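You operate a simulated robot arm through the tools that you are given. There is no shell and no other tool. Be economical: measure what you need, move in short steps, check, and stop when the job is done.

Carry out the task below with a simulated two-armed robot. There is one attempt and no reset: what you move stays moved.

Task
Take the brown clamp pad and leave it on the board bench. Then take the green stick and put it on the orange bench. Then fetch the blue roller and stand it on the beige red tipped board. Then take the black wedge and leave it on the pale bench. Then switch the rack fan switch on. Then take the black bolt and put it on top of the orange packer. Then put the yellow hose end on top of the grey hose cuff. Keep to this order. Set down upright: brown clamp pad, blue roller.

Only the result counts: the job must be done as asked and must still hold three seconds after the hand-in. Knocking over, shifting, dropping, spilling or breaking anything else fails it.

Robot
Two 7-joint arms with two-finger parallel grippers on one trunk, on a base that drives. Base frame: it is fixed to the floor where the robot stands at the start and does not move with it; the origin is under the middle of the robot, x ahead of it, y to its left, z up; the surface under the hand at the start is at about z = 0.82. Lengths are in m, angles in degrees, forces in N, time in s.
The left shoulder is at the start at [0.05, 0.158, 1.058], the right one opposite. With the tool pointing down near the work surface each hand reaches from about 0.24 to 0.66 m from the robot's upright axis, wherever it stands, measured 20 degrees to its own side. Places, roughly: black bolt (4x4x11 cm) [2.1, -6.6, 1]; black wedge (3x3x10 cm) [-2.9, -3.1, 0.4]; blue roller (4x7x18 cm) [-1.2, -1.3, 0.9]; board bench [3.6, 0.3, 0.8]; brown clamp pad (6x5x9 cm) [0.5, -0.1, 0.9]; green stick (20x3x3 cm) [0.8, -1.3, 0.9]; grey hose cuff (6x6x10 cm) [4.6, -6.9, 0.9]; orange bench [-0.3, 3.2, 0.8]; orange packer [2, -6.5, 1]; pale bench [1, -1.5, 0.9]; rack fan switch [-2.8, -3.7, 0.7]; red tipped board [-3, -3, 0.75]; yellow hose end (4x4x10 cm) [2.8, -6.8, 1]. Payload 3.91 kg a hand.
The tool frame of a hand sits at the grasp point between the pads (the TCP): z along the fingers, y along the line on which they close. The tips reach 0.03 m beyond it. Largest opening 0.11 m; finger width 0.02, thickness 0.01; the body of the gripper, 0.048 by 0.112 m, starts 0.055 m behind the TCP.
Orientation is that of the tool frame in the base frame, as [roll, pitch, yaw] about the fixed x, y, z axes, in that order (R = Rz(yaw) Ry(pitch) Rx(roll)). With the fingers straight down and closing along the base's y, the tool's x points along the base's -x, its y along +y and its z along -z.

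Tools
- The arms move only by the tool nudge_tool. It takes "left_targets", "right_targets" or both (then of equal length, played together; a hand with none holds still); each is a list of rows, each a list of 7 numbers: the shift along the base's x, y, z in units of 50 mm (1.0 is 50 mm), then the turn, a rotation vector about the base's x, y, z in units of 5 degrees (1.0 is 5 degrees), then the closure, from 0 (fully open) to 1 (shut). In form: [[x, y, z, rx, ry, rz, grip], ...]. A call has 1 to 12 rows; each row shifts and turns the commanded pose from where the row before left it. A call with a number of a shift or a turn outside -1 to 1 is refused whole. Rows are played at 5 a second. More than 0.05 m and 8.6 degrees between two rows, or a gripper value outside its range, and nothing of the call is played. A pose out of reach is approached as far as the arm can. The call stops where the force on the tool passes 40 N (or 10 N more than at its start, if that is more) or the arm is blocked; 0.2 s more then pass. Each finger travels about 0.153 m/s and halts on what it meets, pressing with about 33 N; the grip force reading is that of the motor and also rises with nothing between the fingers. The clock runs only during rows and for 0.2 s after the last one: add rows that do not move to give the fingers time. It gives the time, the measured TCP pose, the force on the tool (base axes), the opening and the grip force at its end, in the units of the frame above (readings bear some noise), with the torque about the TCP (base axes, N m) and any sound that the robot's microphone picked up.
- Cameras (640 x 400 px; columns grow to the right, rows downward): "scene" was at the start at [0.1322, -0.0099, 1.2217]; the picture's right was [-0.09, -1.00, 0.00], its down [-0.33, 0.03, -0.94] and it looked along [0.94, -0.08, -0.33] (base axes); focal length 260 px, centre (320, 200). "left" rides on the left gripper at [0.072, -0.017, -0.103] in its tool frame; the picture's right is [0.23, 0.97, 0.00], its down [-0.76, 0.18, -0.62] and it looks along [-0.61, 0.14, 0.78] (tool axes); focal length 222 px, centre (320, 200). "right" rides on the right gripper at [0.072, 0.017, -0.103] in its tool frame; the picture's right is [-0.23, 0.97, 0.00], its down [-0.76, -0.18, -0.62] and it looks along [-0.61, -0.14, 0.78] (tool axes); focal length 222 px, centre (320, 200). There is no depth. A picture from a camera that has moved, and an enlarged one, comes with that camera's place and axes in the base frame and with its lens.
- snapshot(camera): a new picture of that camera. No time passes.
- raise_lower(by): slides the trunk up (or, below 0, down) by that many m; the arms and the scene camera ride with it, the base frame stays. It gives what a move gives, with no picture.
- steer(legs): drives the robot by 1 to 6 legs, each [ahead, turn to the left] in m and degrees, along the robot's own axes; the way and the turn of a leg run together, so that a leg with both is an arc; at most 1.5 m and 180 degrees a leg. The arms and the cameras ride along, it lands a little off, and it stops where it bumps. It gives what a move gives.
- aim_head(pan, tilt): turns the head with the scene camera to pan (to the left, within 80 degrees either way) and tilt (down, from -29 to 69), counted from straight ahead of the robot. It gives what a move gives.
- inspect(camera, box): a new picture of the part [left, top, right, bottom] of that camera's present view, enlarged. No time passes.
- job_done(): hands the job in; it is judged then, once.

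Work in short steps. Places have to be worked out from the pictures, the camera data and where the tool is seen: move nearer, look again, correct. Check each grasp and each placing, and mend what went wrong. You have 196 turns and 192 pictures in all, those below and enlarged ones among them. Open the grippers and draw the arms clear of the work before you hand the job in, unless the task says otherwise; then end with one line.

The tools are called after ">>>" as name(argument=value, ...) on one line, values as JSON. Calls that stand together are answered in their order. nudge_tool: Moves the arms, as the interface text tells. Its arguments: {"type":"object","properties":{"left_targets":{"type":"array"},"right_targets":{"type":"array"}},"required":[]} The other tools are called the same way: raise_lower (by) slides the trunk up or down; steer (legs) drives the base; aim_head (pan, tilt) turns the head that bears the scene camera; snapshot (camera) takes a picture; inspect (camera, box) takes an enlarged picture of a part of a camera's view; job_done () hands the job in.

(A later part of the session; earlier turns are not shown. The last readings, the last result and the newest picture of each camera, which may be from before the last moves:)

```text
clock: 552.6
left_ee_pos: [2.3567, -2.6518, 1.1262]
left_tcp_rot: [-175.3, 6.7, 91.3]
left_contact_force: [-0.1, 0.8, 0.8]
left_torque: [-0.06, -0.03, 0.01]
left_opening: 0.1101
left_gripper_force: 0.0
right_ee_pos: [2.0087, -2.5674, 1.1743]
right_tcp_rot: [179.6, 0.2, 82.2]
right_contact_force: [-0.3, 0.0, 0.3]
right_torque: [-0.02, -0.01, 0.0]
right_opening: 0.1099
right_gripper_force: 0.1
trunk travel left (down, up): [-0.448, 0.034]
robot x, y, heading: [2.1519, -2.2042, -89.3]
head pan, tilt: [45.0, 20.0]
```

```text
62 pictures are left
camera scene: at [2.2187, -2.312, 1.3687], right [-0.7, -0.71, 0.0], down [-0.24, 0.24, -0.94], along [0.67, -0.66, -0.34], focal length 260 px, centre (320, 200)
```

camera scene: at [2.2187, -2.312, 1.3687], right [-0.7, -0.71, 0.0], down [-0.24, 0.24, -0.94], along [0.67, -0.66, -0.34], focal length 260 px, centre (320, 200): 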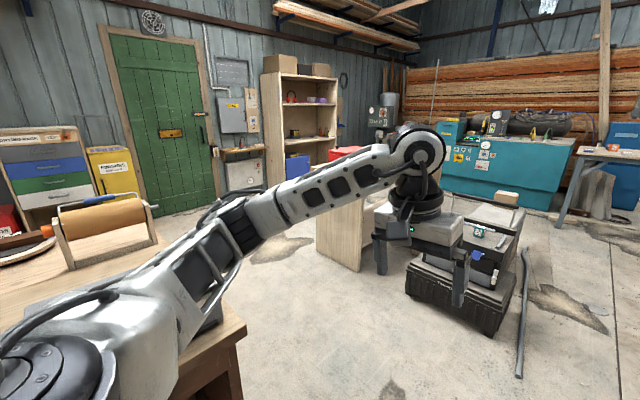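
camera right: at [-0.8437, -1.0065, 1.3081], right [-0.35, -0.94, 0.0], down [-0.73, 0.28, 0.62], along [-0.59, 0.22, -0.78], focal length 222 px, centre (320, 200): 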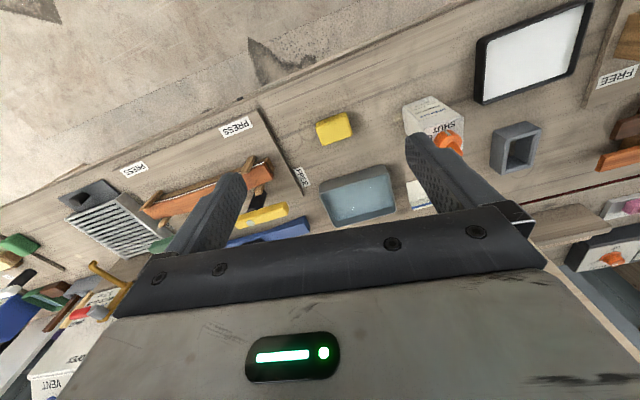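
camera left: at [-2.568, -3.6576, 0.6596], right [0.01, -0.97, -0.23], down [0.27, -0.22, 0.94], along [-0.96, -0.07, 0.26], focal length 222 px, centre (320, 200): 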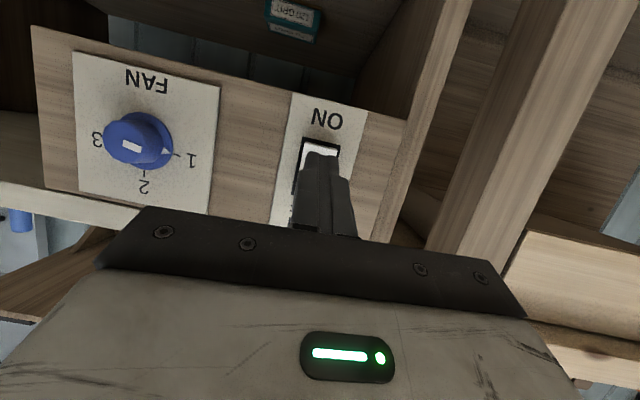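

There's a way east: between the brown desk (corner about (2.75, -2.55)) and the table (front about y=-3.74), then south past the table's end. I'll drive there and look.

>>> steer(legs=[[0.92, 0], [0, 89], [1.2, 0]])

>>> aim_head(pan=-40, tilt=22)

>>> snapshot(camera="scene")

```text
clock: 566.8
left_ee_pos: [3.8092, -2.9353, 1.1266]
left_tcp_rot: [-175.2, 6.8, 179.7]
left_contact_force: [0.0, -1.2, 0.4]
left_torque: [0.01, 0.0, -0.04]
left_opening: 0.1101
left_gripper_force: 0.1
right_ee_pos: [3.7148, -3.2843, 1.1743]
right_tcp_rot: [179.5, 0.2, 170.6]
right_contact_force: [0.2, 0.4, 0.2]
right_torque: [-0.02, 0.03, 0.02]
right_opening: 0.1102
right_gripper_force: 0.0
trunk travel left (down, up): [-0.448, 0.034]
robot x, y, heading: [3.3568, -3.1273, -1.0]
head pan, tilt: [45.0, 20.0]
```

```text
clock: 568.4
left_ee_pos: [3.8093, -2.9372, 1.1264]
left_tcp_rot: [-175.3, 6.7, 179.7]
left_contact_force: [0.2, -0.4, 0.2]
left_torque: [0.03, -0.03, 0.0]
left_opening: 0.11
left_gripper_force: 0.1
right_ee_pos: [3.7141, -3.2831, 1.1749]
right_tcp_rot: [179.4, 0.1, 170.6]
right_contact_force: [0.0, 0.3, -0.5]
right_torque: [-0.03, -0.02, 0.02]
right_opening: 0.1101
right_gripper_force: 0.0
trunk travel left (down, up): [-0.448, 0.034]
robot x, y, heading: [3.3542, -3.1279, -0.6]
head pan, tilt: [-40.0, 22.0]
```

```text
61 pictures are left
camera scene: at [3.4651, -3.1917, 1.3655], right [-0.66, -0.75, 0.0], down [-0.28, 0.25, -0.93], along [0.7, -0.61, -0.37], focal length 260 px, centre (320, 200)
```

scene: 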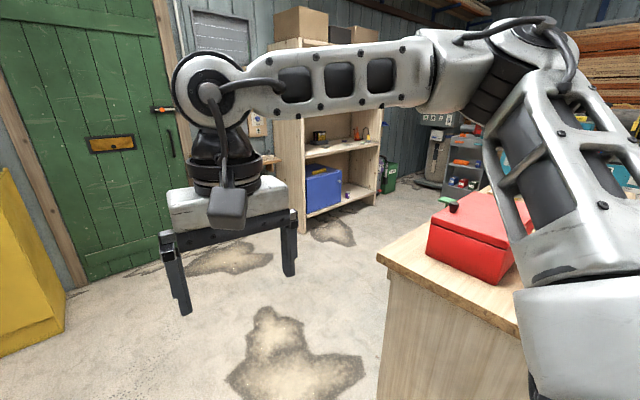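

The lane between the table (x≈3.9) and shelf (x≈5.4) is wide. I'll drive to x≈4.6, turn south, and look.

>>> steer(legs=[[1.25, 0], [0, -89], [0.8, 0]])

>>> aim_head(pan=0, tilt=18)

>>> snapshot(camera="scene")

```text
clock: 582.5
left_ee_pos: [4.7475, -4.4374, 1.1257]
left_tcp_rot: [-175.3, 6.6, 88.0]
left_contact_force: [0.1, -0.7, -0.8]
left_torque: [0.01, -0.02, 0.03]
left_opening: 0.1101
left_gripper_force: 0.1
right_ee_pos: [4.4032, -4.3327, 1.1751]
right_tcp_rot: [179.5, 0.1, 78.9]
right_contact_force: [-0.7, -0.2, 0.0]
right_torque: [0.0, 0.0, -0.01]
right_opening: 0.1101
right_gripper_force: 0.0
trunk travel left (down, up): [-0.448, 0.034]
robot x, y, heading: [4.5696, -3.9773, -92.7]
head pan, tilt: [-40.0, 22.0]
```

```text
clock: 583.6
left_ee_pos: [4.7475, -4.4378, 1.1261]
left_tcp_rot: [-175.3, 6.7, 88.0]
left_contact_force: [-0.1, -0.3, 0.6]
left_torque: [0.01, 0.02, -0.02]
left_opening: 0.11
left_gripper_force: 0.2
right_ee_pos: [4.4042, -4.3337, 1.1749]
right_tcp_rot: [179.5, 0.1, 78.9]
right_contact_force: [-0.2, -0.5, 0.0]
right_torque: [-0.01, -0.01, -0.01]
right_opening: 0.1099
right_gripper_force: 0.0
trunk travel left (down, up): [-0.448, 0.034]
robot x, y, heading: [4.568, -3.9804, -92.8]
head pan, tilt: [0.0, 18.0]
```

```text
60 pictures are left
camera scene: at [4.562, -4.1145, 1.372], right [-1.0, 0.05, 0.0], down [0.01, 0.31, -0.95], along [-0.05, -0.95, -0.31], focal length 260 px, centre (320, 200)
```

scene: 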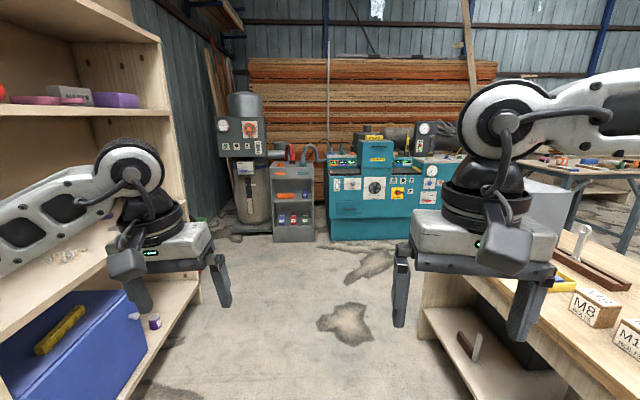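

Open floor ahead. I'll drive on to y≈-5.6, turn west along the front of the teal machine, and look.

>>> steer(legs=[[0.85, 0], [0.85, 0], [0, -87], [1.2, 0]])

>>> aim_head(pan=25, tilt=20)

>>> snapshot(camera="scene")

```text
clock: 599.4
left_ee_pos: [3.3454, -5.9458, 1.1243]
left_tcp_rot: [-175.3, 6.7, 3.2]
left_contact_force: [-0.6, -0.3, 0.2]
left_torque: [-0.01, -0.04, 0.01]
left_opening: 0.1099
left_gripper_force: 0.1
right_ee_pos: [3.4178, -5.5935, 1.1742]
right_tcp_rot: [179.6, -0.1, -5.7]
right_contact_force: [-0.6, 0.5, -0.3]
right_torque: [0.01, -0.06, 0.0]
right_opening: 0.1101
right_gripper_force: 0.0
trunk travel left (down, up): [-0.448, 0.034]
robot x, y, heading: [3.7901, -5.7247, -177.7]
head pan, tilt: [0.0, 18.0]
stopped in leg 4: the robot was blocked; the commanded pose is now the measured one
```

```text
clock: 600.2
left_ee_pos: [3.3495, -5.9442, 1.1261]
left_tcp_rot: [-175.3, 6.9, 3.2]
left_contact_force: [0.4, -0.6, 0.2]
left_torque: [0.01, 0.02, 0.01]
left_opening: 0.1101
left_gripper_force: 0.1
right_ee_pos: [3.4225, -5.5928, 1.176]
right_tcp_rot: [179.4, 0.2, -5.8]
right_contact_force: [-0.3, -0.1, 0.8]
right_torque: [0.0, 0.02, -0.03]
right_opening: 0.1101
right_gripper_force: 0.1
trunk travel left (down, up): [-0.448, 0.034]
robot x, y, heading: [3.7929, -5.7253, -177.3]
head pan, tilt: [25.0, 20.0]
```

```text
59 pictures are left
camera scene: at [3.6656, -5.7721, 1.3687], right [-0.46, 0.89, 0.0], down [0.3, 0.16, -0.94], along [-0.83, -0.43, -0.34], focal length 260 px, centre (320, 200)
```

scene: 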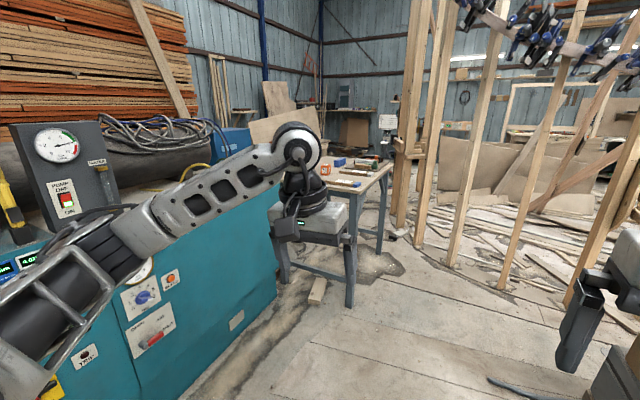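

I bumped something. I'll look to the right side and down to identify it.

>>> aim_head(pan=-70, tilt=30)

>>> snapshot(camera="scene")

>>> aim_head(pan=75, tilt=30)

>>> snapshot(camera="scene")

```text
clock: 602.0
left_ee_pos: [3.3484, -5.9446, 1.1276]
left_tcp_rot: [-175.3, 6.7, 3.2]
left_contact_force: [-0.1, -0.9, -0.2]
left_torque: [-0.04, 0.02, -0.06]
left_opening: 0.11
left_gripper_force: 0.0
right_ee_pos: [3.4224, -5.5939, 1.1758]
right_tcp_rot: [179.5, 0.2, -5.7]
right_contact_force: [0.1, -1.0, -0.5]
right_torque: [-0.03, 0.02, 0.01]
right_opening: 0.1102
right_gripper_force: 0.1
trunk travel left (down, up): [-0.448, 0.034]
robot x, y, heading: [3.7872, -5.7268, -177.5]
head pan, tilt: [-70.0, 30.0]
```

```text
58 pictures are left
camera scene: at [3.7136, -5.6456, 1.3527], right [0.92, 0.38, 0.0], down [0.19, -0.46, -0.87], along [-0.33, 0.8, -0.5], focal length 260 px, centre (320, 200)
```

scene: 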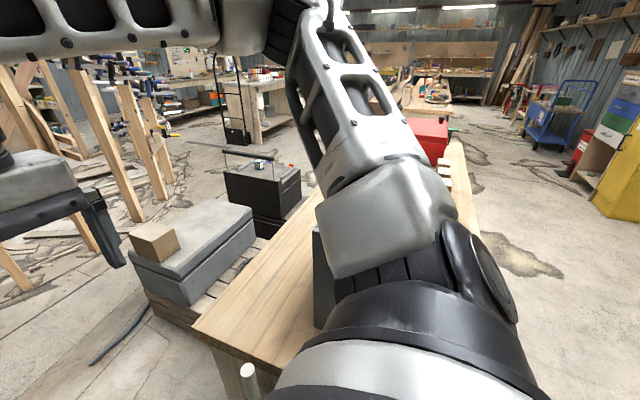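

```text
clock: 604.2
left_ee_pos: [3.3495, -5.945, 1.1281]
left_tcp_rot: [-175.3, 6.8, 3.2]
left_contact_force: [0.6, 0.6, -0.3]
left_torque: [-0.02, 0.0, 0.03]
left_opening: 0.1099
left_gripper_force: 0.1
right_ee_pos: [3.4218, -5.5932, 1.176]
right_tcp_rot: [179.6, 0.2, -5.8]
right_contact_force: [0.4, -0.1, 0.4]
right_torque: [-0.01, -0.02, -0.02]
right_opening: 0.1098
right_gripper_force: 0.1
trunk travel left (down, up): [-0.448, 0.034]
robot x, y, heading: [3.79, -5.7315, -177.3]
head pan, tilt: [75.0, 30.0]
```

```text
57 pictures are left
camera scene: at [3.7286, -5.8174, 1.3526], right [-0.98, 0.22, 0.0], down [0.11, 0.49, -0.87], along [-0.19, -0.85, -0.5], focal length 260 px, centre (320, 200)
```

scene: 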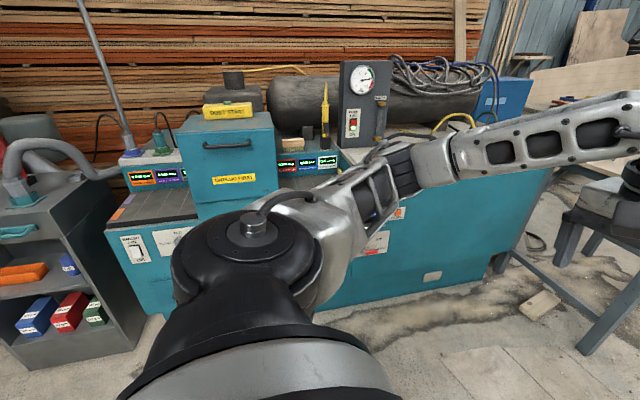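

The base touched the south end of the table (edge y≈-5.43). I'll reverse, shift south to y≈-5.95, and head west to the blue-legged bench at x≈1.6–2.4.

>>> steer(legs=[[-0.35, 0], [0, 40], [0.36, 0], [0, -43], [0.8, 0]])

>>> aim_head(pan=20, tilt=20)

>>> snapshot(camera="scene")

```text
clock: 615.9
left_ee_pos: [2.6451, -6.1558, 1.1259]
left_tcp_rot: [-175.2, 6.8, 1.2]
left_contact_force: [-0.3, -0.4, 0.2]
left_torque: [-0.01, -0.03, -0.01]
left_opening: 0.1099
left_gripper_force: 0.1
right_ee_pos: [2.7301, -5.8073, 1.1738]
right_tcp_rot: [179.5, 0.2, -7.7]
right_contact_force: [0.0, -0.6, 0.1]
right_torque: [-0.03, 0.03, -0.02]
right_opening: 0.1099
right_gripper_force: 0.2
trunk travel left (down, up): [-0.448, 0.034]
robot x, y, heading: [3.0941, -5.9512, -179.3]
head pan, tilt: [75.0, 30.0]
```

```text
clock: 617.2
left_ee_pos: [2.6447, -6.1558, 1.1272]
left_tcp_rot: [-175.3, 6.9, 1.2]
left_contact_force: [0.6, 0.0, 0.3]
left_torque: [0.03, 0.0, -0.02]
left_opening: 0.1102
left_gripper_force: 0.1
right_ee_pos: [2.7285, -5.8067, 1.1761]
right_tcp_rot: [179.5, 0.2, -7.8]
right_contact_force: [0.4, 0.2, -0.5]
right_torque: [0.01, -0.01, 0.02]
right_opening: 0.1102
right_gripper_force: 0.1
trunk travel left (down, up): [-0.448, 0.034]
robot x, y, heading: [3.0925, -5.9498, -179.3]
head pan, tilt: [20.0, 20.0]
```

```text
56 pictures are left
camera scene: at [2.9639, -5.9866, 1.3687], right [-0.35, 0.94, 0.0], down [0.32, 0.12, -0.94], along [-0.88, -0.33, -0.34], focal length 260 px, centre (320, 200)
```

scene: 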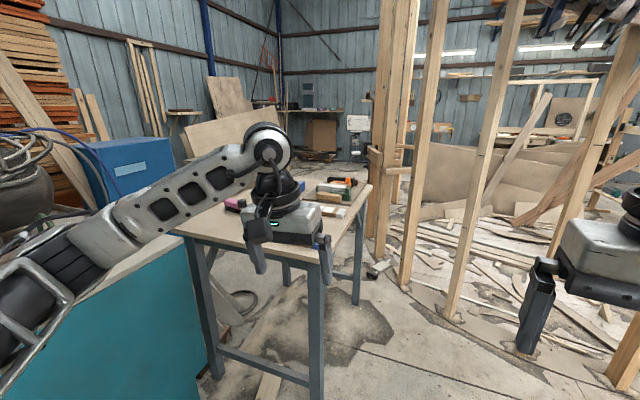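

The bench spans x≈1.5–2.33 and y≈-6.24 to -6.76. I'll drive to x≈2.1, turn to face it and look closely.

>>> raise_lower(by=0.03)

>>> steer(legs=[[0.97, -3], [0, 93]])

>>> aim_head(pan=0, tilt=30)

>>> snapshot(camera="scene")

```text
clock: 617.9
left_ee_pos: [2.6434, -6.1553, 1.157]
left_tcp_rot: [-175.3, 6.7, 1.3]
left_contact_force: [0.6, -0.4, -0.6]
left_torque: [-0.02, 0.0, 0.0]
left_opening: 0.1102
left_gripper_force: 0.0
right_ee_pos: [2.7301, -5.8071, 1.2048]
right_tcp_rot: [179.6, 0.2, -7.7]
right_contact_force: [0.2, 0.8, 0.4]
right_torque: [0.02, 0.0, 0.02]
right_opening: 0.1102
right_gripper_force: 0.1
trunk travel left (down, up): [-0.478, 0.004]
robot x, y, heading: [3.0937, -5.9522, -179.3]
head pan, tilt: [20.0, 20.0]
```

```text
clock: 626.8
left_ee_pos: [2.3369, -6.3858, 1.1586]
left_tcp_rot: [-175.4, 6.8, 89.8]
left_contact_force: [0.1, 0.2, -0.2]
left_torque: [0.0, 0.01, -0.04]
left_opening: 0.11
left_gripper_force: 0.0
right_ee_pos: [1.9902, -6.2903, 1.2071]
right_tcp_rot: [179.4, 0.3, 81.1]
right_contact_force: [0.7, 0.0, 0.1]
right_torque: [0.01, 0.0, 0.0]
right_opening: 0.1099
right_gripper_force: 0.0
trunk travel left (down, up): [-0.478, 0.004]
robot x, y, heading: [2.1436, -5.9334, -90.8]
head pan, tilt: [20.0, 20.0]
```

```text
clock: 627.6
left_ee_pos: [2.3361, -6.3842, 1.1569]
left_tcp_rot: [-175.3, 6.7, 90.0]
left_contact_force: [0.3, -0.7, 0.2]
left_torque: [-0.03, -0.02, -0.02]
left_opening: 0.1101
left_gripper_force: 0.1
right_ee_pos: [1.989, -6.2916, 1.206]
right_tcp_rot: [179.6, 0.2, 81.0]
right_contact_force: [-0.3, -0.1, 0.4]
right_torque: [-0.02, -0.06, 0.04]
right_opening: 0.11
right_gripper_force: 0.0
trunk travel left (down, up): [-0.478, 0.004]
robot x, y, heading: [2.1414, -5.9322, -90.6]
head pan, tilt: [0.0, 30.0]
```

```text
55 pictures are left
camera scene: at [2.1396, -6.0652, 1.3827], right [-1.0, 0.01, 0.0], down [0.01, 0.5, -0.87], along [-0.01, -0.87, -0.5], focal length 260 px, centre (320, 200)
```

scene: 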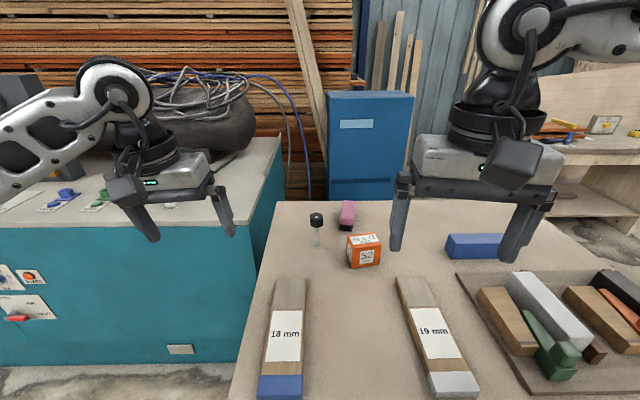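

The bolt (black head on a grey shank) stands at pixel (316, 225) and the orange packer at (363, 250). I'll zoom in.

>>> inspect(camera="scene", box=[280, 190, 410, 280])

```text
4.44 times, centred on (345, 235) of scene
camera zoom: at [2.1396, -6.0652, 1.3827], right [-1.0, 0.01, 0.0], down [0.01, 0.5, -0.87], along [-0.01, -0.87, -0.5], focal length 1155 px, centre (209, 44)
```

zoom: 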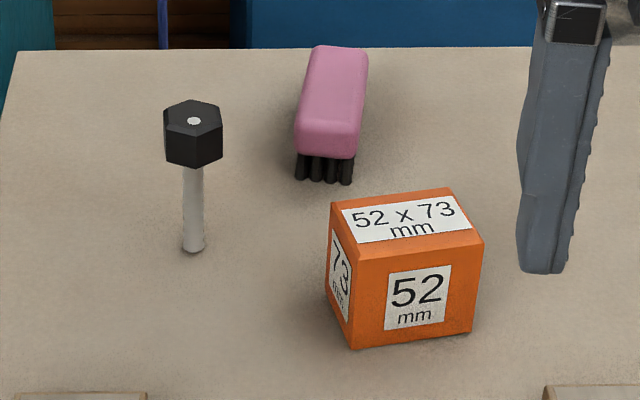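

I need the bench height precisely, so I'll take the right-hand camera view for triangulation.

>>> snapshot(camera="right")

```text
53 pictures are left
camera right: at [2.0169, -6.2217, 1.3091], right [0.93, -0.38, 0.01], down [-0.3, -0.72, 0.62], along [-0.23, -0.58, -0.78], focal length 222 px, centre (320, 200)
```

right: 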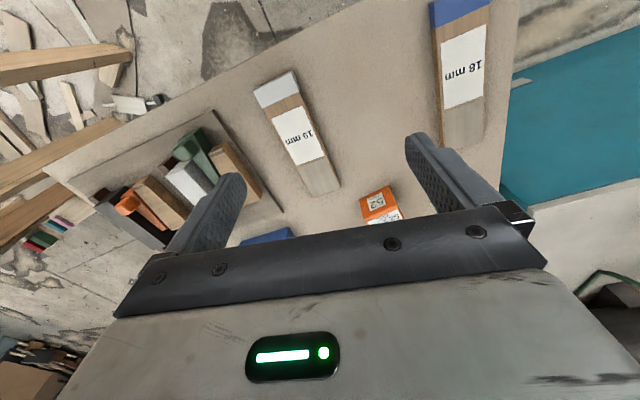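

Triangulation gives a bench top at z≈0.92. The bolt is at (2.143, -6.617) with its head top at ≈1.025, and the packer top centre is at (2.03, -6.562) with z≈0.987. I'll shift the robot to x≈2.35 and use the right hand pitched forward 45° to extend reach.

>>> steer(legs=[[0, 90], [0.2, 0], [0, -90]])

>>> nudge_tool(right_targets=[[0, 0, 0, -1, 0, 0.4, 0], [0, 0, 0, -1, 0, 0.4, 0], [0, 0, 0, -1, 0, 0.4, 0], [0, 0, 0, -1, 0, 0.4, 0], [0, -0.2, 0, -1, 0, 0, 0], [0, -0.2, 0, -1, 0, 0, 0], [0, -0.2, 0, -1, 0, 0, 0], [0, -0.2, 0, -1, 0, 0, 0], [0, 0, 0, -1, 0, 0, 0]])

>>> snapshot(camera="scene")

```text
clock: 636.8
left_ee_pos: [2.512, -6.3979, 1.1579]
left_tcp_rot: [-175.3, 6.8, 88.1]
left_contact_force: [0.3, -0.4, -1.4]
left_torque: [-0.02, 0.01, 0.01]
left_opening: 0.1099
left_gripper_force: 0.1
right_ee_pos: [2.1685, -6.293, 1.2048]
right_tcp_rot: [179.5, 0.2, 79.1]
right_contact_force: [1.1, -0.4, 0.7]
right_torque: [0.02, 0.03, -0.03]
right_opening: 0.1102
right_gripper_force: 0.1
trunk travel left (down, up): [-0.478, 0.004]
robot x, y, heading: [2.3332, -5.9407, -92.4]
head pan, tilt: [0.0, 30.0]
```

```text
clock: 638.8
left_ee_pos: [2.5126, -6.3974, 1.1582]
left_tcp_rot: [-175.2, 6.8, 88.1]
left_contact_force: [-0.4, -0.8, 0.0]
left_torque: [0.01, 0.01, -0.01]
left_opening: 0.1098
left_gripper_force: 0.1
right_ee_pos: [2.1699, -6.3316, 1.2054]
right_tcp_rot: [175.2, 45.1, 85.7]
right_contact_force: [0.0, -0.4, 0.1]
right_torque: [0.0, 0.01, -0.03]
right_opening: 0.11
right_gripper_force: 0.2
trunk travel left (down, up): [-0.478, 0.004]
robot x, y, heading: [2.3307, -5.9386, -92.6]
head pan, tilt: [0.0, 30.0]
```

```text
52 pictures are left
camera scene: at [2.3267, -6.0716, 1.3827], right [-1.0, 0.05, 0.0], down [0.02, 0.5, -0.87], along [-0.04, -0.87, -0.5], focal length 260 px, centre (320, 200)
```

scene: 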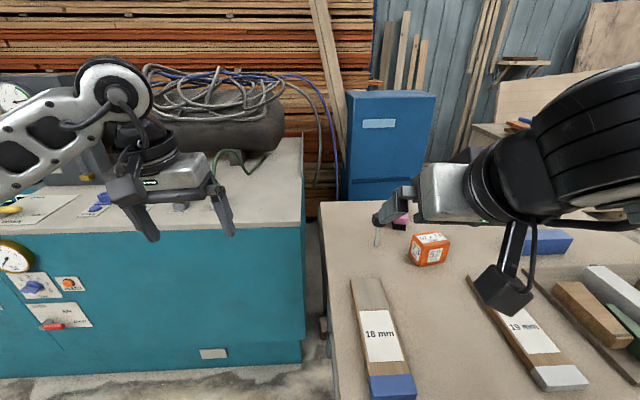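

The hand is pitched 45° forward with its closing axis along x. I'll move to a pre-grasp 10 cm behind and above the bolt head.

>>> nudge_tool(right_targets=[[-0.1, -0.7, -0.4, 0, 0, 0, 0.3], [-0.1, -0.7, -0.4, 0, 0, 0, 0.3], [-0.1, -0.7, -0.4, 0, 0, 0, 0.3], [-0.1, -0.7, -0.45, 0, 0, 0, 0.3], [-0.1, -0.7, -0.45, 0, 0, 0, 0.3], [-0.04, -0.78, -0.5, 0, 0, 0, 0.3], [0, 0, 0, 0, 0, 0, 0.3]])

>>> snapshot(camera="scene")

>>> snapshot(camera="right")

```text
clock: 640.4
left_ee_pos: [2.5133, -6.3978, 1.1572]
left_tcp_rot: [-175.3, 6.8, 88.1]
left_contact_force: [-0.3, 0.0, 0.3]
left_torque: [0.0, 0.02, -0.01]
left_opening: 0.11
left_gripper_force: 0.1
right_ee_pos: [2.1358, -6.5398, 1.0807]
right_tcp_rot: [175.0, 45.1, 85.7]
right_contact_force: [-0.1, 0.1, -0.5]
right_torque: [0.0, 0.02, -0.02]
right_opening: 0.077
right_gripper_force: 0.1
right hand out of reach, approached as far as the arm can: row 6
trunk travel left (down, up): [-0.478, 0.004]
robot x, y, heading: [2.3357, -5.9385, -92.6]
head pan, tilt: [0.0, 30.0]
```

```text
51 pictures are left
camera scene: at [2.3268, -6.0715, 1.3827], right [-1.0, 0.05, 0.0], down [0.02, 0.5, -0.87], along [-0.04, -0.87, -0.5], focal length 260 px, centre (320, 200)
```

scene: 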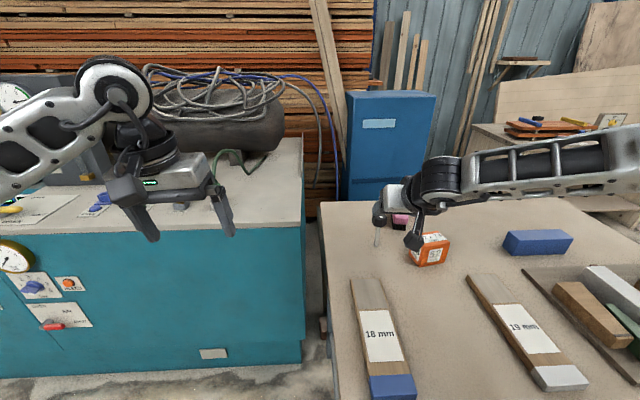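

```text
50 pictures are left
camera right: at [2.1543, -6.4166, 1.103], right [0.96, -0.17, 0.22], down [-0.24, -0.09, 0.97], along [-0.15, -0.98, -0.13], focal length 222 px, centre (320, 200)
```

right: 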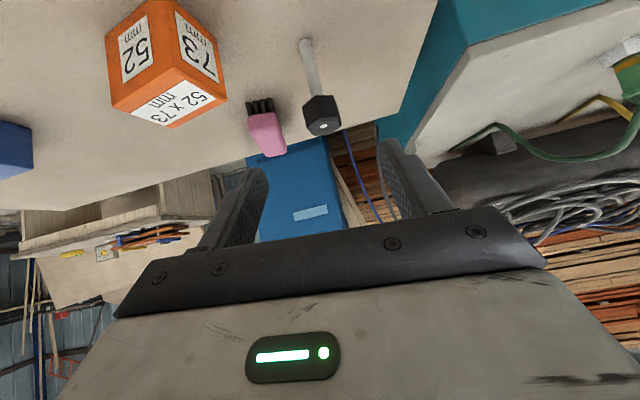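

The arm runs out at y≈-6.54. I'll try pitching further toward horizontal (70°), which moves the wrist back, and then reach forward.

>>> nudge_tool(right_targets=[[0, 0, 0, -1, 0, 0, 0.3], [0, 0, 0, -1, 0, 0, 0.3], [0, 0, 0, -1, 0, 0, 0.3], [0, 0, 0, -1, 0, 0, 0.3], [0, 0, 0, -1, 0, 0, 0.3], [0.1, -0.6, -0.3, 0, 0, 0, 0.3], [0, -0.5, -0.3, 0, 0, 0, 0.3], [0, 0, 0, 0, 0, 0, 0.3]])

>>> snapshot(camera="right")

```text
clock: 642.2
left_ee_pos: [2.5129, -6.3976, 1.156]
left_tcp_rot: [-175.3, 6.7, 88.1]
left_contact_force: [0.2, -0.2, -0.7]
left_torque: [0.01, 0.03, -0.03]
left_opening: 0.1096
left_gripper_force: 0.0
right_ee_pos: [2.1176, -6.5653, 1.0965]
right_tcp_rot: [171.3, 66.8, 82.4]
right_contact_force: [0.1, 0.1, 0.2]
right_torque: [-0.02, -0.02, 0.0]
right_opening: 0.0773
right_gripper_force: 0.1
right hand out of reach, approached as far as the arm can: row 4, 5, 6, 7
trunk travel left (down, up): [-0.478, 0.004]
robot x, y, heading: [2.3361, -5.9394, -92.6]
head pan, tilt: [0.0, 30.0]
```

```text
49 pictures are left
camera right: at [2.1361, -6.4423, 1.0715], right [0.96, -0.09, 0.27], down [-0.23, 0.27, 0.93], along [-0.15, -0.96, 0.24], focal length 222 px, centre (320, 200)
```

right: 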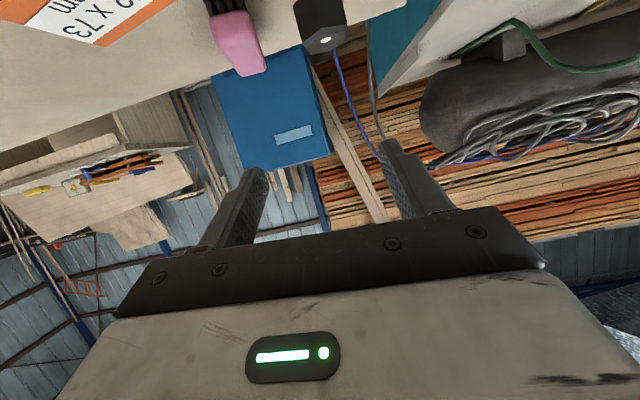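

Slightly short still. Turning the base left 30° will bring the right shoulder about 7 cm closer, so I'll raise the hand a little, turn, and bring the hand back over the bolt.

>>> nudge_tool(right_targets=[[0.3, 0.8, 0.3, 0, 0, 0, 0.3], [0, 0.8, 0.3, 0, 0, 0, 0.3], [0, 0.6, 0.3, 0, 0, 0, 0.3]])

>>> steer(legs=[[0, 30]])

```text
clock: 643.0
left_ee_pos: [2.5133, -6.397, 1.1573]
left_tcp_rot: [-175.3, 6.9, 88.1]
left_contact_force: [0.1, -0.7, 0.1]
left_torque: [-0.01, 0.02, 0.0]
left_opening: 0.1101
left_gripper_force: 0.1
right_ee_pos: [2.1298, -6.4546, 1.1448]
right_tcp_rot: [171.4, 66.9, 82.3]
right_contact_force: [-0.4, 0.0, 0.0]
right_torque: [-0.01, 0.04, -0.01]
right_opening: 0.0771
right_gripper_force: 0.1
trunk travel left (down, up): [-0.478, 0.004]
robot x, y, heading: [2.3337, -5.9345, -92.8]
head pan, tilt: [0.0, 30.0]
```

```text
clock: 644.9
left_ee_pos: [2.7204, -6.2412, 1.156]
left_tcp_rot: [-175.4, 6.8, 118.7]
left_contact_force: [1.3, -0.3, -0.4]
left_torque: [0.02, 0.0, 0.02]
left_opening: 0.11
left_gripper_force: 0.1
right_ee_pos: [2.4214, -6.4866, 1.1439]
right_tcp_rot: [171.4, 66.8, 113.0]
right_contact_force: [-0.7, -0.2, -0.5]
right_torque: [-0.01, 0.0, -0.03]
right_opening: 0.077
right_gripper_force: 0.0
trunk travel left (down, up): [-0.478, 0.004]
robot x, y, heading: [2.3325, -5.9404, -62.1]
head pan, tilt: [0.0, 30.0]
```

Now I'll rotate the hand back to square and bring it behind the bolt.

>>> nudge_tool(right_targets=[[-0.9, 0, 0, 0, 0, -0.9, 0.3], [-0.9, 0, 0, 0, 0, -0.9, 0.3], [-0.9, 0, 0, 0, 0, -0.9, 0.3], [-0.9, 0, 0, 0, 0, -0.9, 0.3], [-0.9, 0, 0, 0, 0, -0.9, 0.3], [-0.95, 0, 0, 0, 0, -0.9, 0.3], [0, 0, 0, 0, 0, 0, 0.3]])

>>> raise_lower(by=-0.06)

>>> snapshot(camera="right")

```text
clock: 646.5
left_ee_pos: [2.7203, -6.2424, 1.1563]
left_tcp_rot: [-175.3, 6.7, 118.6]
left_contact_force: [0.3, 1.3, -1.0]
left_torque: [0.0, -0.01, 0.0]
left_opening: 0.1101
left_gripper_force: 0.0
right_ee_pos: [2.1493, -6.4846, 1.1401]
right_tcp_rot: [171.6, 66.8, 86.2]
right_contact_force: [0.8, 0.3, -0.3]
right_torque: [-0.03, -0.01, -0.02]
right_opening: 0.0769
right_gripper_force: 0.0
trunk travel left (down, up): [-0.478, 0.004]
robot x, y, heading: [2.3384, -5.938, -62.3]
head pan, tilt: [0.0, 30.0]
```

```text
clock: 647.5
left_ee_pos: [2.7199, -6.2419, 1.0985]
left_tcp_rot: [-175.3, 7.0, 118.7]
left_contact_force: [-0.5, 0.1, -0.1]
left_torque: [0.02, 0.01, 0.02]
left_opening: 0.11
left_gripper_force: 0.0
right_ee_pos: [2.1474, -6.4847, 1.0813]
right_tcp_rot: [171.4, 66.8, 86.1]
right_contact_force: [-0.3, 0.1, 0.1]
right_torque: [0.02, -0.02, 0.01]
right_opening: 0.0769
right_gripper_force: 0.1
trunk travel left (down, up): [-0.418, 0.064]
robot x, y, heading: [2.3344, -5.9409, -62.1]
head pan, tilt: [0.0, 30.0]
```

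```text
48 pictures are left
camera right: at [2.1582, -6.3603, 1.0563], right [0.96, -0.02, 0.27], down [-0.25, 0.26, 0.93], along [-0.09, -0.97, 0.25], focal length 222 px, centre (320, 200)
```

right: 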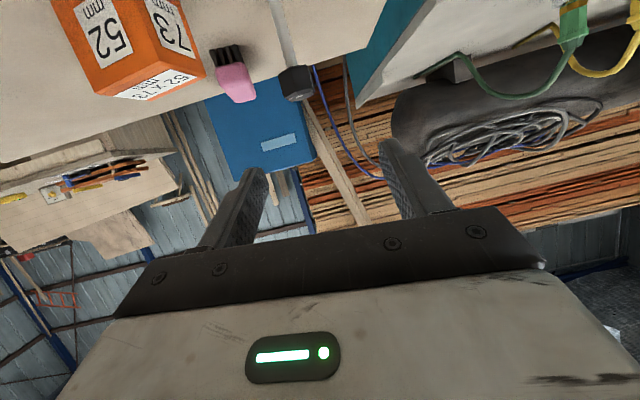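

The bolt head is at about z 0.995 and lined up in x. I'll lower to z≈1.003 and advance until the head is between the fingers.

>>> nudge_tool(right_targets=[[0, 0, -0.8, 0, 0, 0, 0.3], [-0.08, 0, -0.78, 0, 0, 0, 0.3], [0, -0.9, 0, 0, 0, 0, 0.3], [0, -0.8, 0, 0, 0, 0, 0.3], [0, 0, 0, 0, 0, 0, 0.3]])

>>> snapshot(camera="right")

>>> aim_head(pan=-35, tilt=32)

>>> snapshot(camera="scene")

```text
clock: 648.7
left_ee_pos: [2.7204, -6.2426, 1.097]
left_tcp_rot: [-175.3, 6.9, 118.8]
left_contact_force: [-0.1, -0.3, -0.5]
left_torque: [-0.04, -0.01, -0.02]
left_opening: 0.11
left_gripper_force: 0.1
right_ee_pos: [2.146, -6.5689, 1.0826]
right_tcp_rot: [171.3, 66.8, 85.9]
right_contact_force: [-0.6, -0.5, 0.4]
right_torque: [0.02, 0.02, -0.01]
right_opening: 0.0771
right_gripper_force: 0.1
right hand out of reach, approached as far as the arm can: row 1, 2
trunk travel left (down, up): [-0.418, 0.064]
robot x, y, heading: [2.3328, -5.9366, -62.3]
head pan, tilt: [0.0, 30.0]
```

```text
47 pictures are left
camera right: at [2.1561, -6.4437, 1.0573], right [0.96, -0.02, 0.27], down [-0.25, 0.26, 0.93], along [-0.09, -0.97, 0.24], focal length 222 px, centre (320, 200)
```

right: 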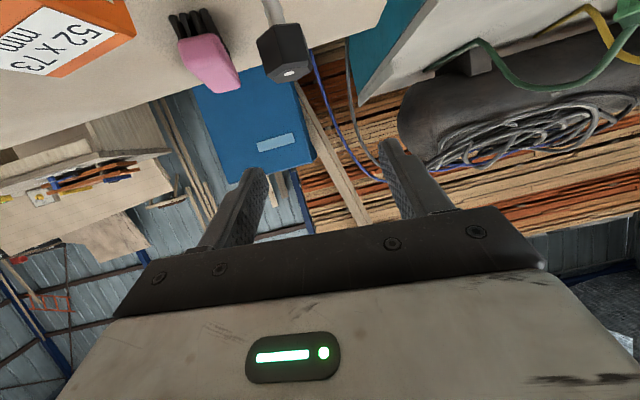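

```text
clock: 649.7
left_ee_pos: [2.7208, -6.2425, 1.0977]
left_tcp_rot: [-175.3, 6.9, 118.7]
left_contact_force: [0.2, 1.2, -0.5]
left_torque: [-0.02, -0.02, 0.04]
left_opening: 0.11
left_gripper_force: 0.1
right_ee_pos: [2.1449, -6.5676, 1.0823]
right_tcp_rot: [171.5, 66.8, 85.9]
right_contact_force: [-0.2, 0.6, 0.7]
right_torque: [-0.02, -0.01, 0.02]
right_opening: 0.077
right_gripper_force: 0.0
trunk travel left (down, up): [-0.418, 0.064]
robot x, y, heading: [2.3323, -5.9397, -61.9]
head pan, tilt: [-35.0, 32.0]
```

```text
46 pictures are left
camera scene: at [2.3405, -6.0657, 1.3195], right [-0.99, 0.12, 0.0], down [0.06, 0.53, -0.85], along [-0.1, -0.84, -0.53], focal length 260 px, centre (320, 200)
```

scene: 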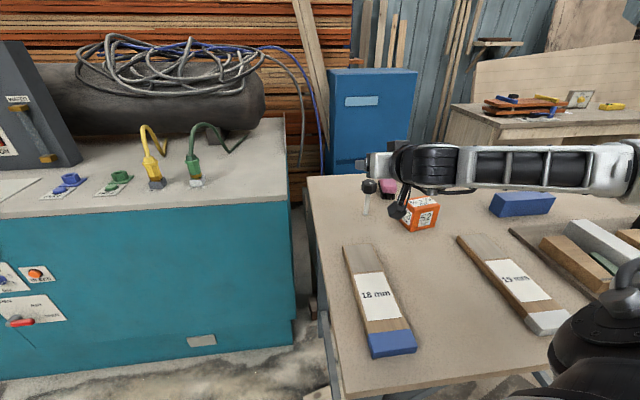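

The hand can't drop further relative to the shoulder, so I'll lower the trunk 8 cm and then check alignment.

>>> raise_lower(by=-0.078)

>>> nudge_tool(right_targets=[[0, -0.45, 0, 0, 0, 0, 0.3], [0, -0.4, 0, 0, 0, 0, 0.3], [0, 0, 0, 0, 0, 0, 0.3]])

>>> snapshot(camera="right")

>>> inspect(camera="scene", box=[320, 130, 460, 240])

```text
clock: 650.9
left_ee_pos: [2.7214, -6.241, 1.0205]
left_tcp_rot: [-175.3, 6.9, 118.7]
left_contact_force: [-0.4, -0.1, -0.1]
left_torque: [0.01, -0.02, 0.02]
left_opening: 0.1098
left_gripper_force: 0.0
right_ee_pos: [2.1451, -6.567, 1.0038]
right_tcp_rot: [171.3, 66.7, 85.9]
right_contact_force: [-0.6, -0.4, 0.3]
right_torque: [-0.01, 0.01, 0.02]
right_opening: 0.0769
right_gripper_force: 0.0
trunk travel left (down, up): [-0.34, 0.142]
robot x, y, heading: [2.3368, -5.9377, -61.9]
head pan, tilt: [-35.0, 32.0]
```

```text
clock: 651.7
left_ee_pos: [2.7212, -6.2418, 1.0194]
left_tcp_rot: [-175.3, 6.8, 118.7]
left_contact_force: [0.3, 0.6, 0.3]
left_torque: [-0.02, 0.0, 0.04]
left_opening: 0.1101
left_gripper_force: 0.0
right_ee_pos: [2.1448, -6.6121, 1.0044]
right_tcp_rot: [171.4, 66.7, 85.9]
right_contact_force: [0.6, -0.2, 0.1]
right_torque: [-0.02, 0.02, -0.03]
right_opening: 0.0771
right_gripper_force: 0.1
trunk travel left (down, up): [-0.34, 0.142]
robot x, y, heading: [2.3271, -5.9416, -62.1]
head pan, tilt: [-35.0, 32.0]
```

```text
45 pictures are left
camera right: at [2.1551, -6.487, 0.9792], right [0.96, -0.02, 0.27], down [-0.25, 0.26, 0.93], along [-0.09, -0.97, 0.24], focal length 222 px, centre (320, 200)
```

right: 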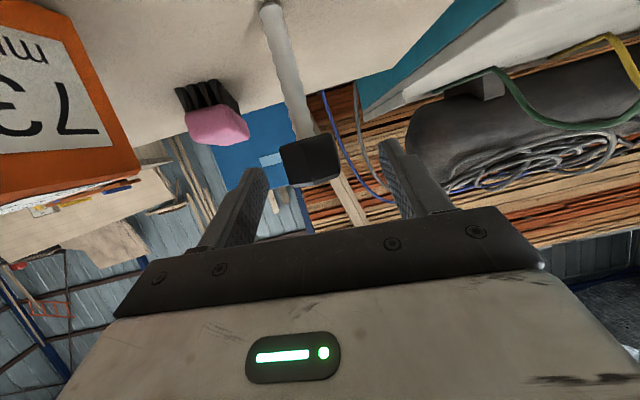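

```text
3.64 times, centred on (390, 185) of scene
camera zoom: at [2.3404, -6.0657, 1.2415], right [-0.99, 0.12, 0.0], down [0.06, 0.53, -0.85], along [-0.1, -0.84, -0.53], focal length 945 px, centre (66, 254)
```

zoom: 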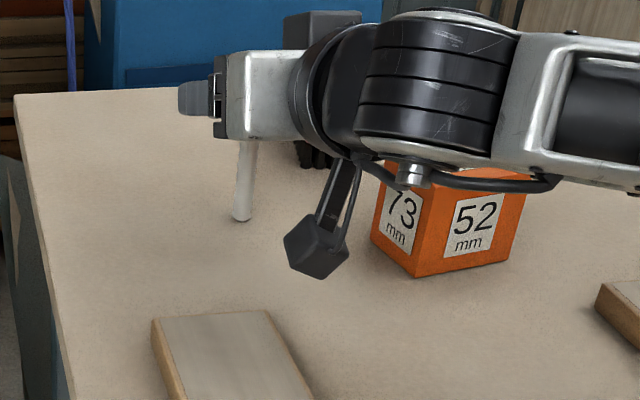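

The head is between the fingers but about 1.5 cm low. I'll lower the trunk 1 cm and close.

>>> raise_lower(by=-0.011)

>>> nudge_tool(right_targets=[[0, 0, 0, 0, 0, 0, 0.5], [0, 0, 0, 0, 0, 0, 0.7], [0, 0, 0, 0, 0, 0, 1], [0, 0, 0, 0, 0, 0, 1], [0, 0, 0, 0, 0, 0, 1]])

>>> snapshot(camera="right")

```text
clock: 652.3
left_ee_pos: [2.721, -6.2427, 1.0085]
left_tcp_rot: [-175.3, 6.9, 118.6]
left_contact_force: [0.1, -0.5, 0.7]
left_torque: [-0.05, 0.01, 0.02]
left_opening: 0.1099
left_gripper_force: 0.1
right_ee_pos: [2.1447, -6.6115, 0.9927]
right_tcp_rot: [171.2, 66.8, 85.9]
right_contact_force: [0.6, -0.7, -0.4]
right_torque: [-0.03, -0.04, 0.02]
right_opening: 0.0769
right_gripper_force: 0.0
trunk travel left (down, up): [-0.329, 0.153]
robot x, y, heading: [2.3317, -5.9407, -61.9]
head pan, tilt: [-35.0, 32.0]
```

```text
clock: 653.5
left_ee_pos: [2.7203, -6.2437, 1.0081]
left_tcp_rot: [-175.3, 6.8, 118.7]
left_contact_force: [-0.1, -0.5, 0.4]
left_torque: [-0.01, 0.0, 0.02]
left_opening: 0.1101
left_gripper_force: 0.1
right_ee_pos: [2.1441, -6.6114, 0.9933]
right_tcp_rot: [171.3, 66.8, 85.9]
right_contact_force: [0.1, -0.1, -0.1]
right_torque: [0.04, 0.01, 0.0]
right_opening: 0.0335
right_gripper_force: 32.9
trunk travel left (down, up): [-0.329, 0.153]
robot x, y, heading: [2.3377, -5.938, -61.6]
head pan, tilt: [-35.0, 32.0]
```

```text
43 pictures are left
camera right: at [2.1551, -6.4868, 0.9682], right [0.96, -0.02, 0.27], down [-0.25, 0.26, 0.93], along [-0.09, -0.97, 0.24], focal length 222 px, centre (320, 200)
```

right: 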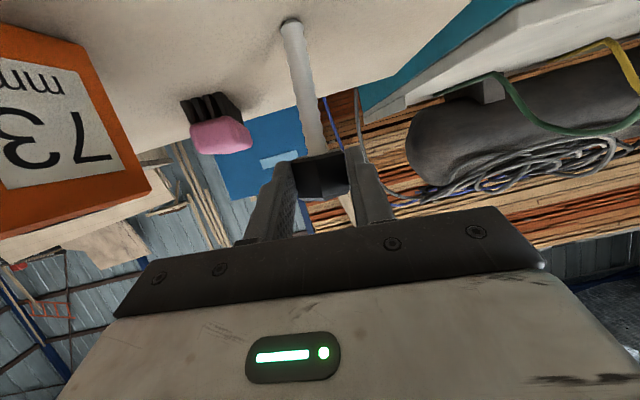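

The bolt is gripped on its flats (33.5 mm). I'll lift 9 cm with the trunk and check.

>>> raise_lower(by=0.1)

>>> nudge_tool(right_targets=[[-0.6, 0.28, 0, 0, 0, 0, 1], [-0.6, 0.28, 0, 0, 0, 0, 1], [-0.6, 0.28, 0, 0, 0, 0, 1], [-0.46, 0.26, 0, 0, 0, 0, 1], [0, 0, 0, 0, 0, 0, 1]])

>>> snapshot(camera="right")

>>> snapshot(camera="scene")

```text
clock: 654.8
left_ee_pos: [2.7205, -6.2421, 1.1085]
left_tcp_rot: [-175.3, 6.7, 118.8]
left_contact_force: [0.9, -0.3, -1.2]
left_torque: [0.02, 0.02, 0.01]
left_opening: 0.1097
left_gripper_force: 0.1
right_ee_pos: [2.145, -6.6121, 1.0934]
right_tcp_rot: [171.4, 66.8, 85.8]
right_contact_force: [0.0, 0.3, -1.5]
right_torque: [0.01, -0.01, 0.0]
right_opening: 0.0335
right_gripper_force: 32.6
trunk travel left (down, up): [-0.429, 0.053]
robot x, y, heading: [2.3331, -5.9404, -62.1]
head pan, tilt: [-35.0, 32.0]
```

```text
clock: 656.0
left_ee_pos: [2.7207, -6.2434, 1.1078]
left_tcp_rot: [-175.4, 6.7, 118.7]
left_contact_force: [0.4, -0.1, 0.1]
left_torque: [0.02, 0.04, -0.01]
left_opening: 0.1101
left_gripper_force: 0.0
right_ee_pos: [2.0311, -6.5547, 1.0924]
right_tcp_rot: [171.3, 66.8, 85.8]
right_contact_force: [0.1, -0.3, -1.3]
right_torque: [0.05, 0.02, 0.03]
right_opening: 0.0336
right_gripper_force: 33.0
trunk travel left (down, up): [-0.429, 0.053]
robot x, y, heading: [2.329, -5.9406, -62.0]
head pan, tilt: [-35.0, 32.0]
```

```text
42 pictures are left
camera right: at [2.0413, -6.4305, 1.0689], right [0.96, -0.02, 0.27], down [-0.25, 0.26, 0.93], along [-0.09, -0.97, 0.24], focal length 222 px, centre (320, 200)
```

right: 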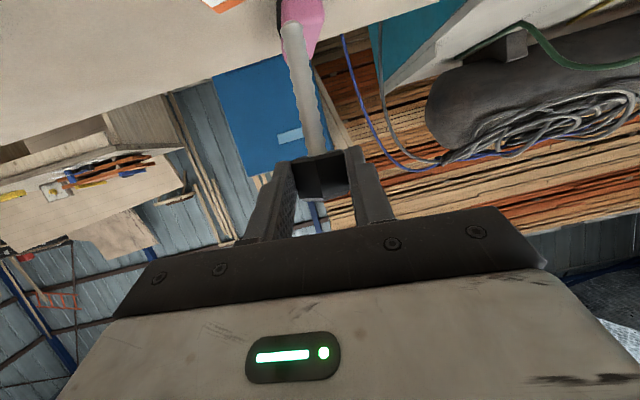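

```text
41 pictures are left
camera scene: at [2.3404, -6.0661, 1.3304], right [-0.99, 0.12, 0.0], down [0.06, 0.53, -0.85], along [-0.1, -0.84, -0.53], focal length 260 px, centre (320, 200)
```

scene: 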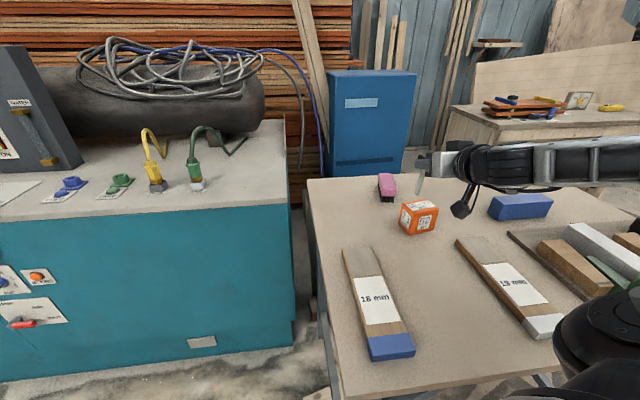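

I'll zoom to compare the bolt tip with the packer's top.

>>> inspect(camera="scene", box=[380, 140, 480, 240])

```text
4.00 times, centred on (430, 190) of scene
camera zoom: at [2.3404, -6.0661, 1.3304], right [-0.99, 0.12, 0.0], down [0.06, 0.53, -0.85], along [-0.1, -0.84, -0.53], focal length 1039 px, centre (-120, 240)
```

zoom: 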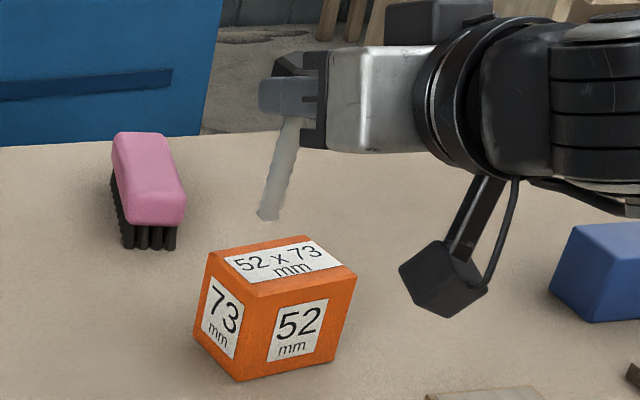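

The bolt axis is at about (2.05, -6.553) versus the packer centre (2.041, -6.553). I'll shift 9 mm in x and lower with the trunk in small steps.

>>> nudge_tool(right_targets=[[-0.18, 0, 0, 0, 0, 0, 1], [0, 0, 0, 0, 0, 0, 1]])

>>> raise_lower(by=-0.022)

>>> raise_lower(by=-0.006)

>>> inspect(camera="scene", box=[380, 140, 480, 240])

```text
clock: 656.6
left_ee_pos: [2.72, -6.2425, 1.1077]
left_tcp_rot: [-175.3, 6.7, 118.6]
left_contact_force: [0.1, -0.4, -0.4]
left_torque: [0.01, 0.02, 0.03]
left_opening: 0.1097
left_gripper_force: 0.0
right_ee_pos: [2.0228, -6.5549, 1.0934]
right_tcp_rot: [171.3, 66.8, 86.0]
right_contact_force: [-0.3, 0.0, -3.2]
right_torque: [0.04, -0.02, 0.02]
right_opening: 0.0335
right_gripper_force: 32.5
trunk travel left (down, up): [-0.429, 0.053]
robot x, y, heading: [2.3315, -5.9389, -61.8]
head pan, tilt: [-35.0, 32.0]
```

```text
clock: 657.3
left_ee_pos: [2.7205, -6.2428, 1.085]
left_tcp_rot: [-175.2, 6.9, 118.7]
left_contact_force: [0.7, -0.3, -0.4]
left_torque: [0.04, -0.04, -0.01]
left_opening: 0.1098
left_gripper_force: 0.1
right_ee_pos: [2.0217, -6.5566, 1.0719]
right_tcp_rot: [171.3, 66.8, 85.8]
right_contact_force: [1.0, 0.2, -2.6]
right_torque: [0.06, 0.01, 0.03]
right_opening: 0.0335
right_gripper_force: 32.7
trunk travel left (down, up): [-0.407, 0.075]
robot x, y, heading: [2.3339, -5.9367, -62.0]
head pan, tilt: [-35.0, 32.0]
```

```text
clock: 657.8
left_ee_pos: [2.7207, -6.2416, 1.0793]
left_tcp_rot: [-175.3, 6.8, 118.7]
left_contact_force: [0.5, 0.6, 0.1]
left_torque: [-0.01, 0.03, -0.01]
left_opening: 0.1101
left_gripper_force: 0.1
right_ee_pos: [2.0232, -6.5554, 1.0655]
right_tcp_rot: [171.4, 66.8, 85.8]
right_contact_force: [-0.5, 0.9, -2.4]
right_torque: [0.09, 0.03, 0.02]
right_opening: 0.0335
right_gripper_force: 32.9
trunk travel left (down, up): [-0.401, 0.081]
robot x, y, heading: [2.3316, -5.9417, -61.8]
head pan, tilt: [-35.0, 32.0]
```

```text
4.00 times, centred on (430, 190) of scene
camera zoom: at [2.3403, -6.0658, 1.3025], right [-0.99, 0.12, 0.0], down [0.06, 0.53, -0.85], along [-0.1, -0.84, -0.53], focal length 1039 px, centre (-120, 240)
```

zoom: 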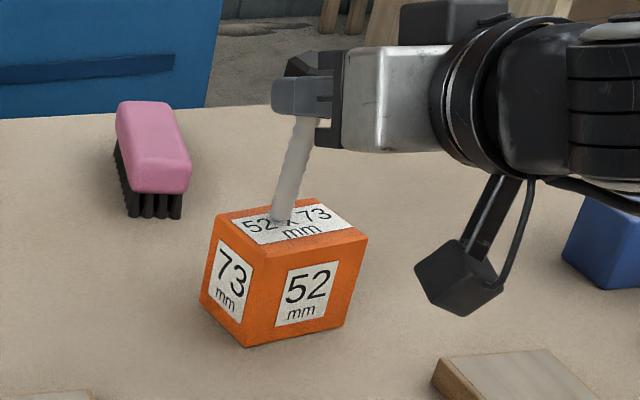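

The bolt tip is over the middle of the packer top, a few mm up. I'll continue in fine steps.

>>> raise_lower(by=-0.004)

>>> raise_lower(by=-0.003)

```text
clock: 658.4
left_ee_pos: [2.7208, -6.2413, 1.0765]
left_tcp_rot: [-175.3, 7.0, 118.6]
left_contact_force: [-0.9, -0.5, -0.4]
left_torque: [0.01, 0.0, 0.01]
left_opening: 0.1097
left_gripper_force: 0.1
right_ee_pos: [2.0228, -6.5559, 1.0633]
right_tcp_rot: [171.4, 66.9, 85.9]
right_contact_force: [-0.6, -0.8, 2.7]
right_torque: [-0.13, 0.0, -0.02]
right_opening: 0.0336
right_gripper_force: 33.2
trunk travel left (down, up): [-0.397, 0.085]
robot x, y, heading: [2.3329, -5.9346, -62.3]
head pan, tilt: [-35.0, 32.0]
```

```text
clock: 658.9
left_ee_pos: [2.7214, -6.241, 1.0738]
left_tcp_rot: [-175.2, 6.9, 118.7]
left_contact_force: [-0.1, -0.8, 0.8]
left_torque: [0.01, 0.0, 0.02]
left_opening: 0.11
left_gripper_force: 0.2
right_ee_pos: [2.0221, -6.5549, 1.063]
right_tcp_rot: [171.5, 67.3, 86.1]
right_contact_force: [-0.3, -0.5, 15.9]
right_torque: [-0.45, -0.07, 0.01]
right_opening: 0.0331
right_gripper_force: 33.0
trunk travel left (down, up): [-0.394, 0.088]
robot x, y, heading: [2.3351, -5.9376, -61.8]
head pan, tilt: [-35.0, 32.0]
```

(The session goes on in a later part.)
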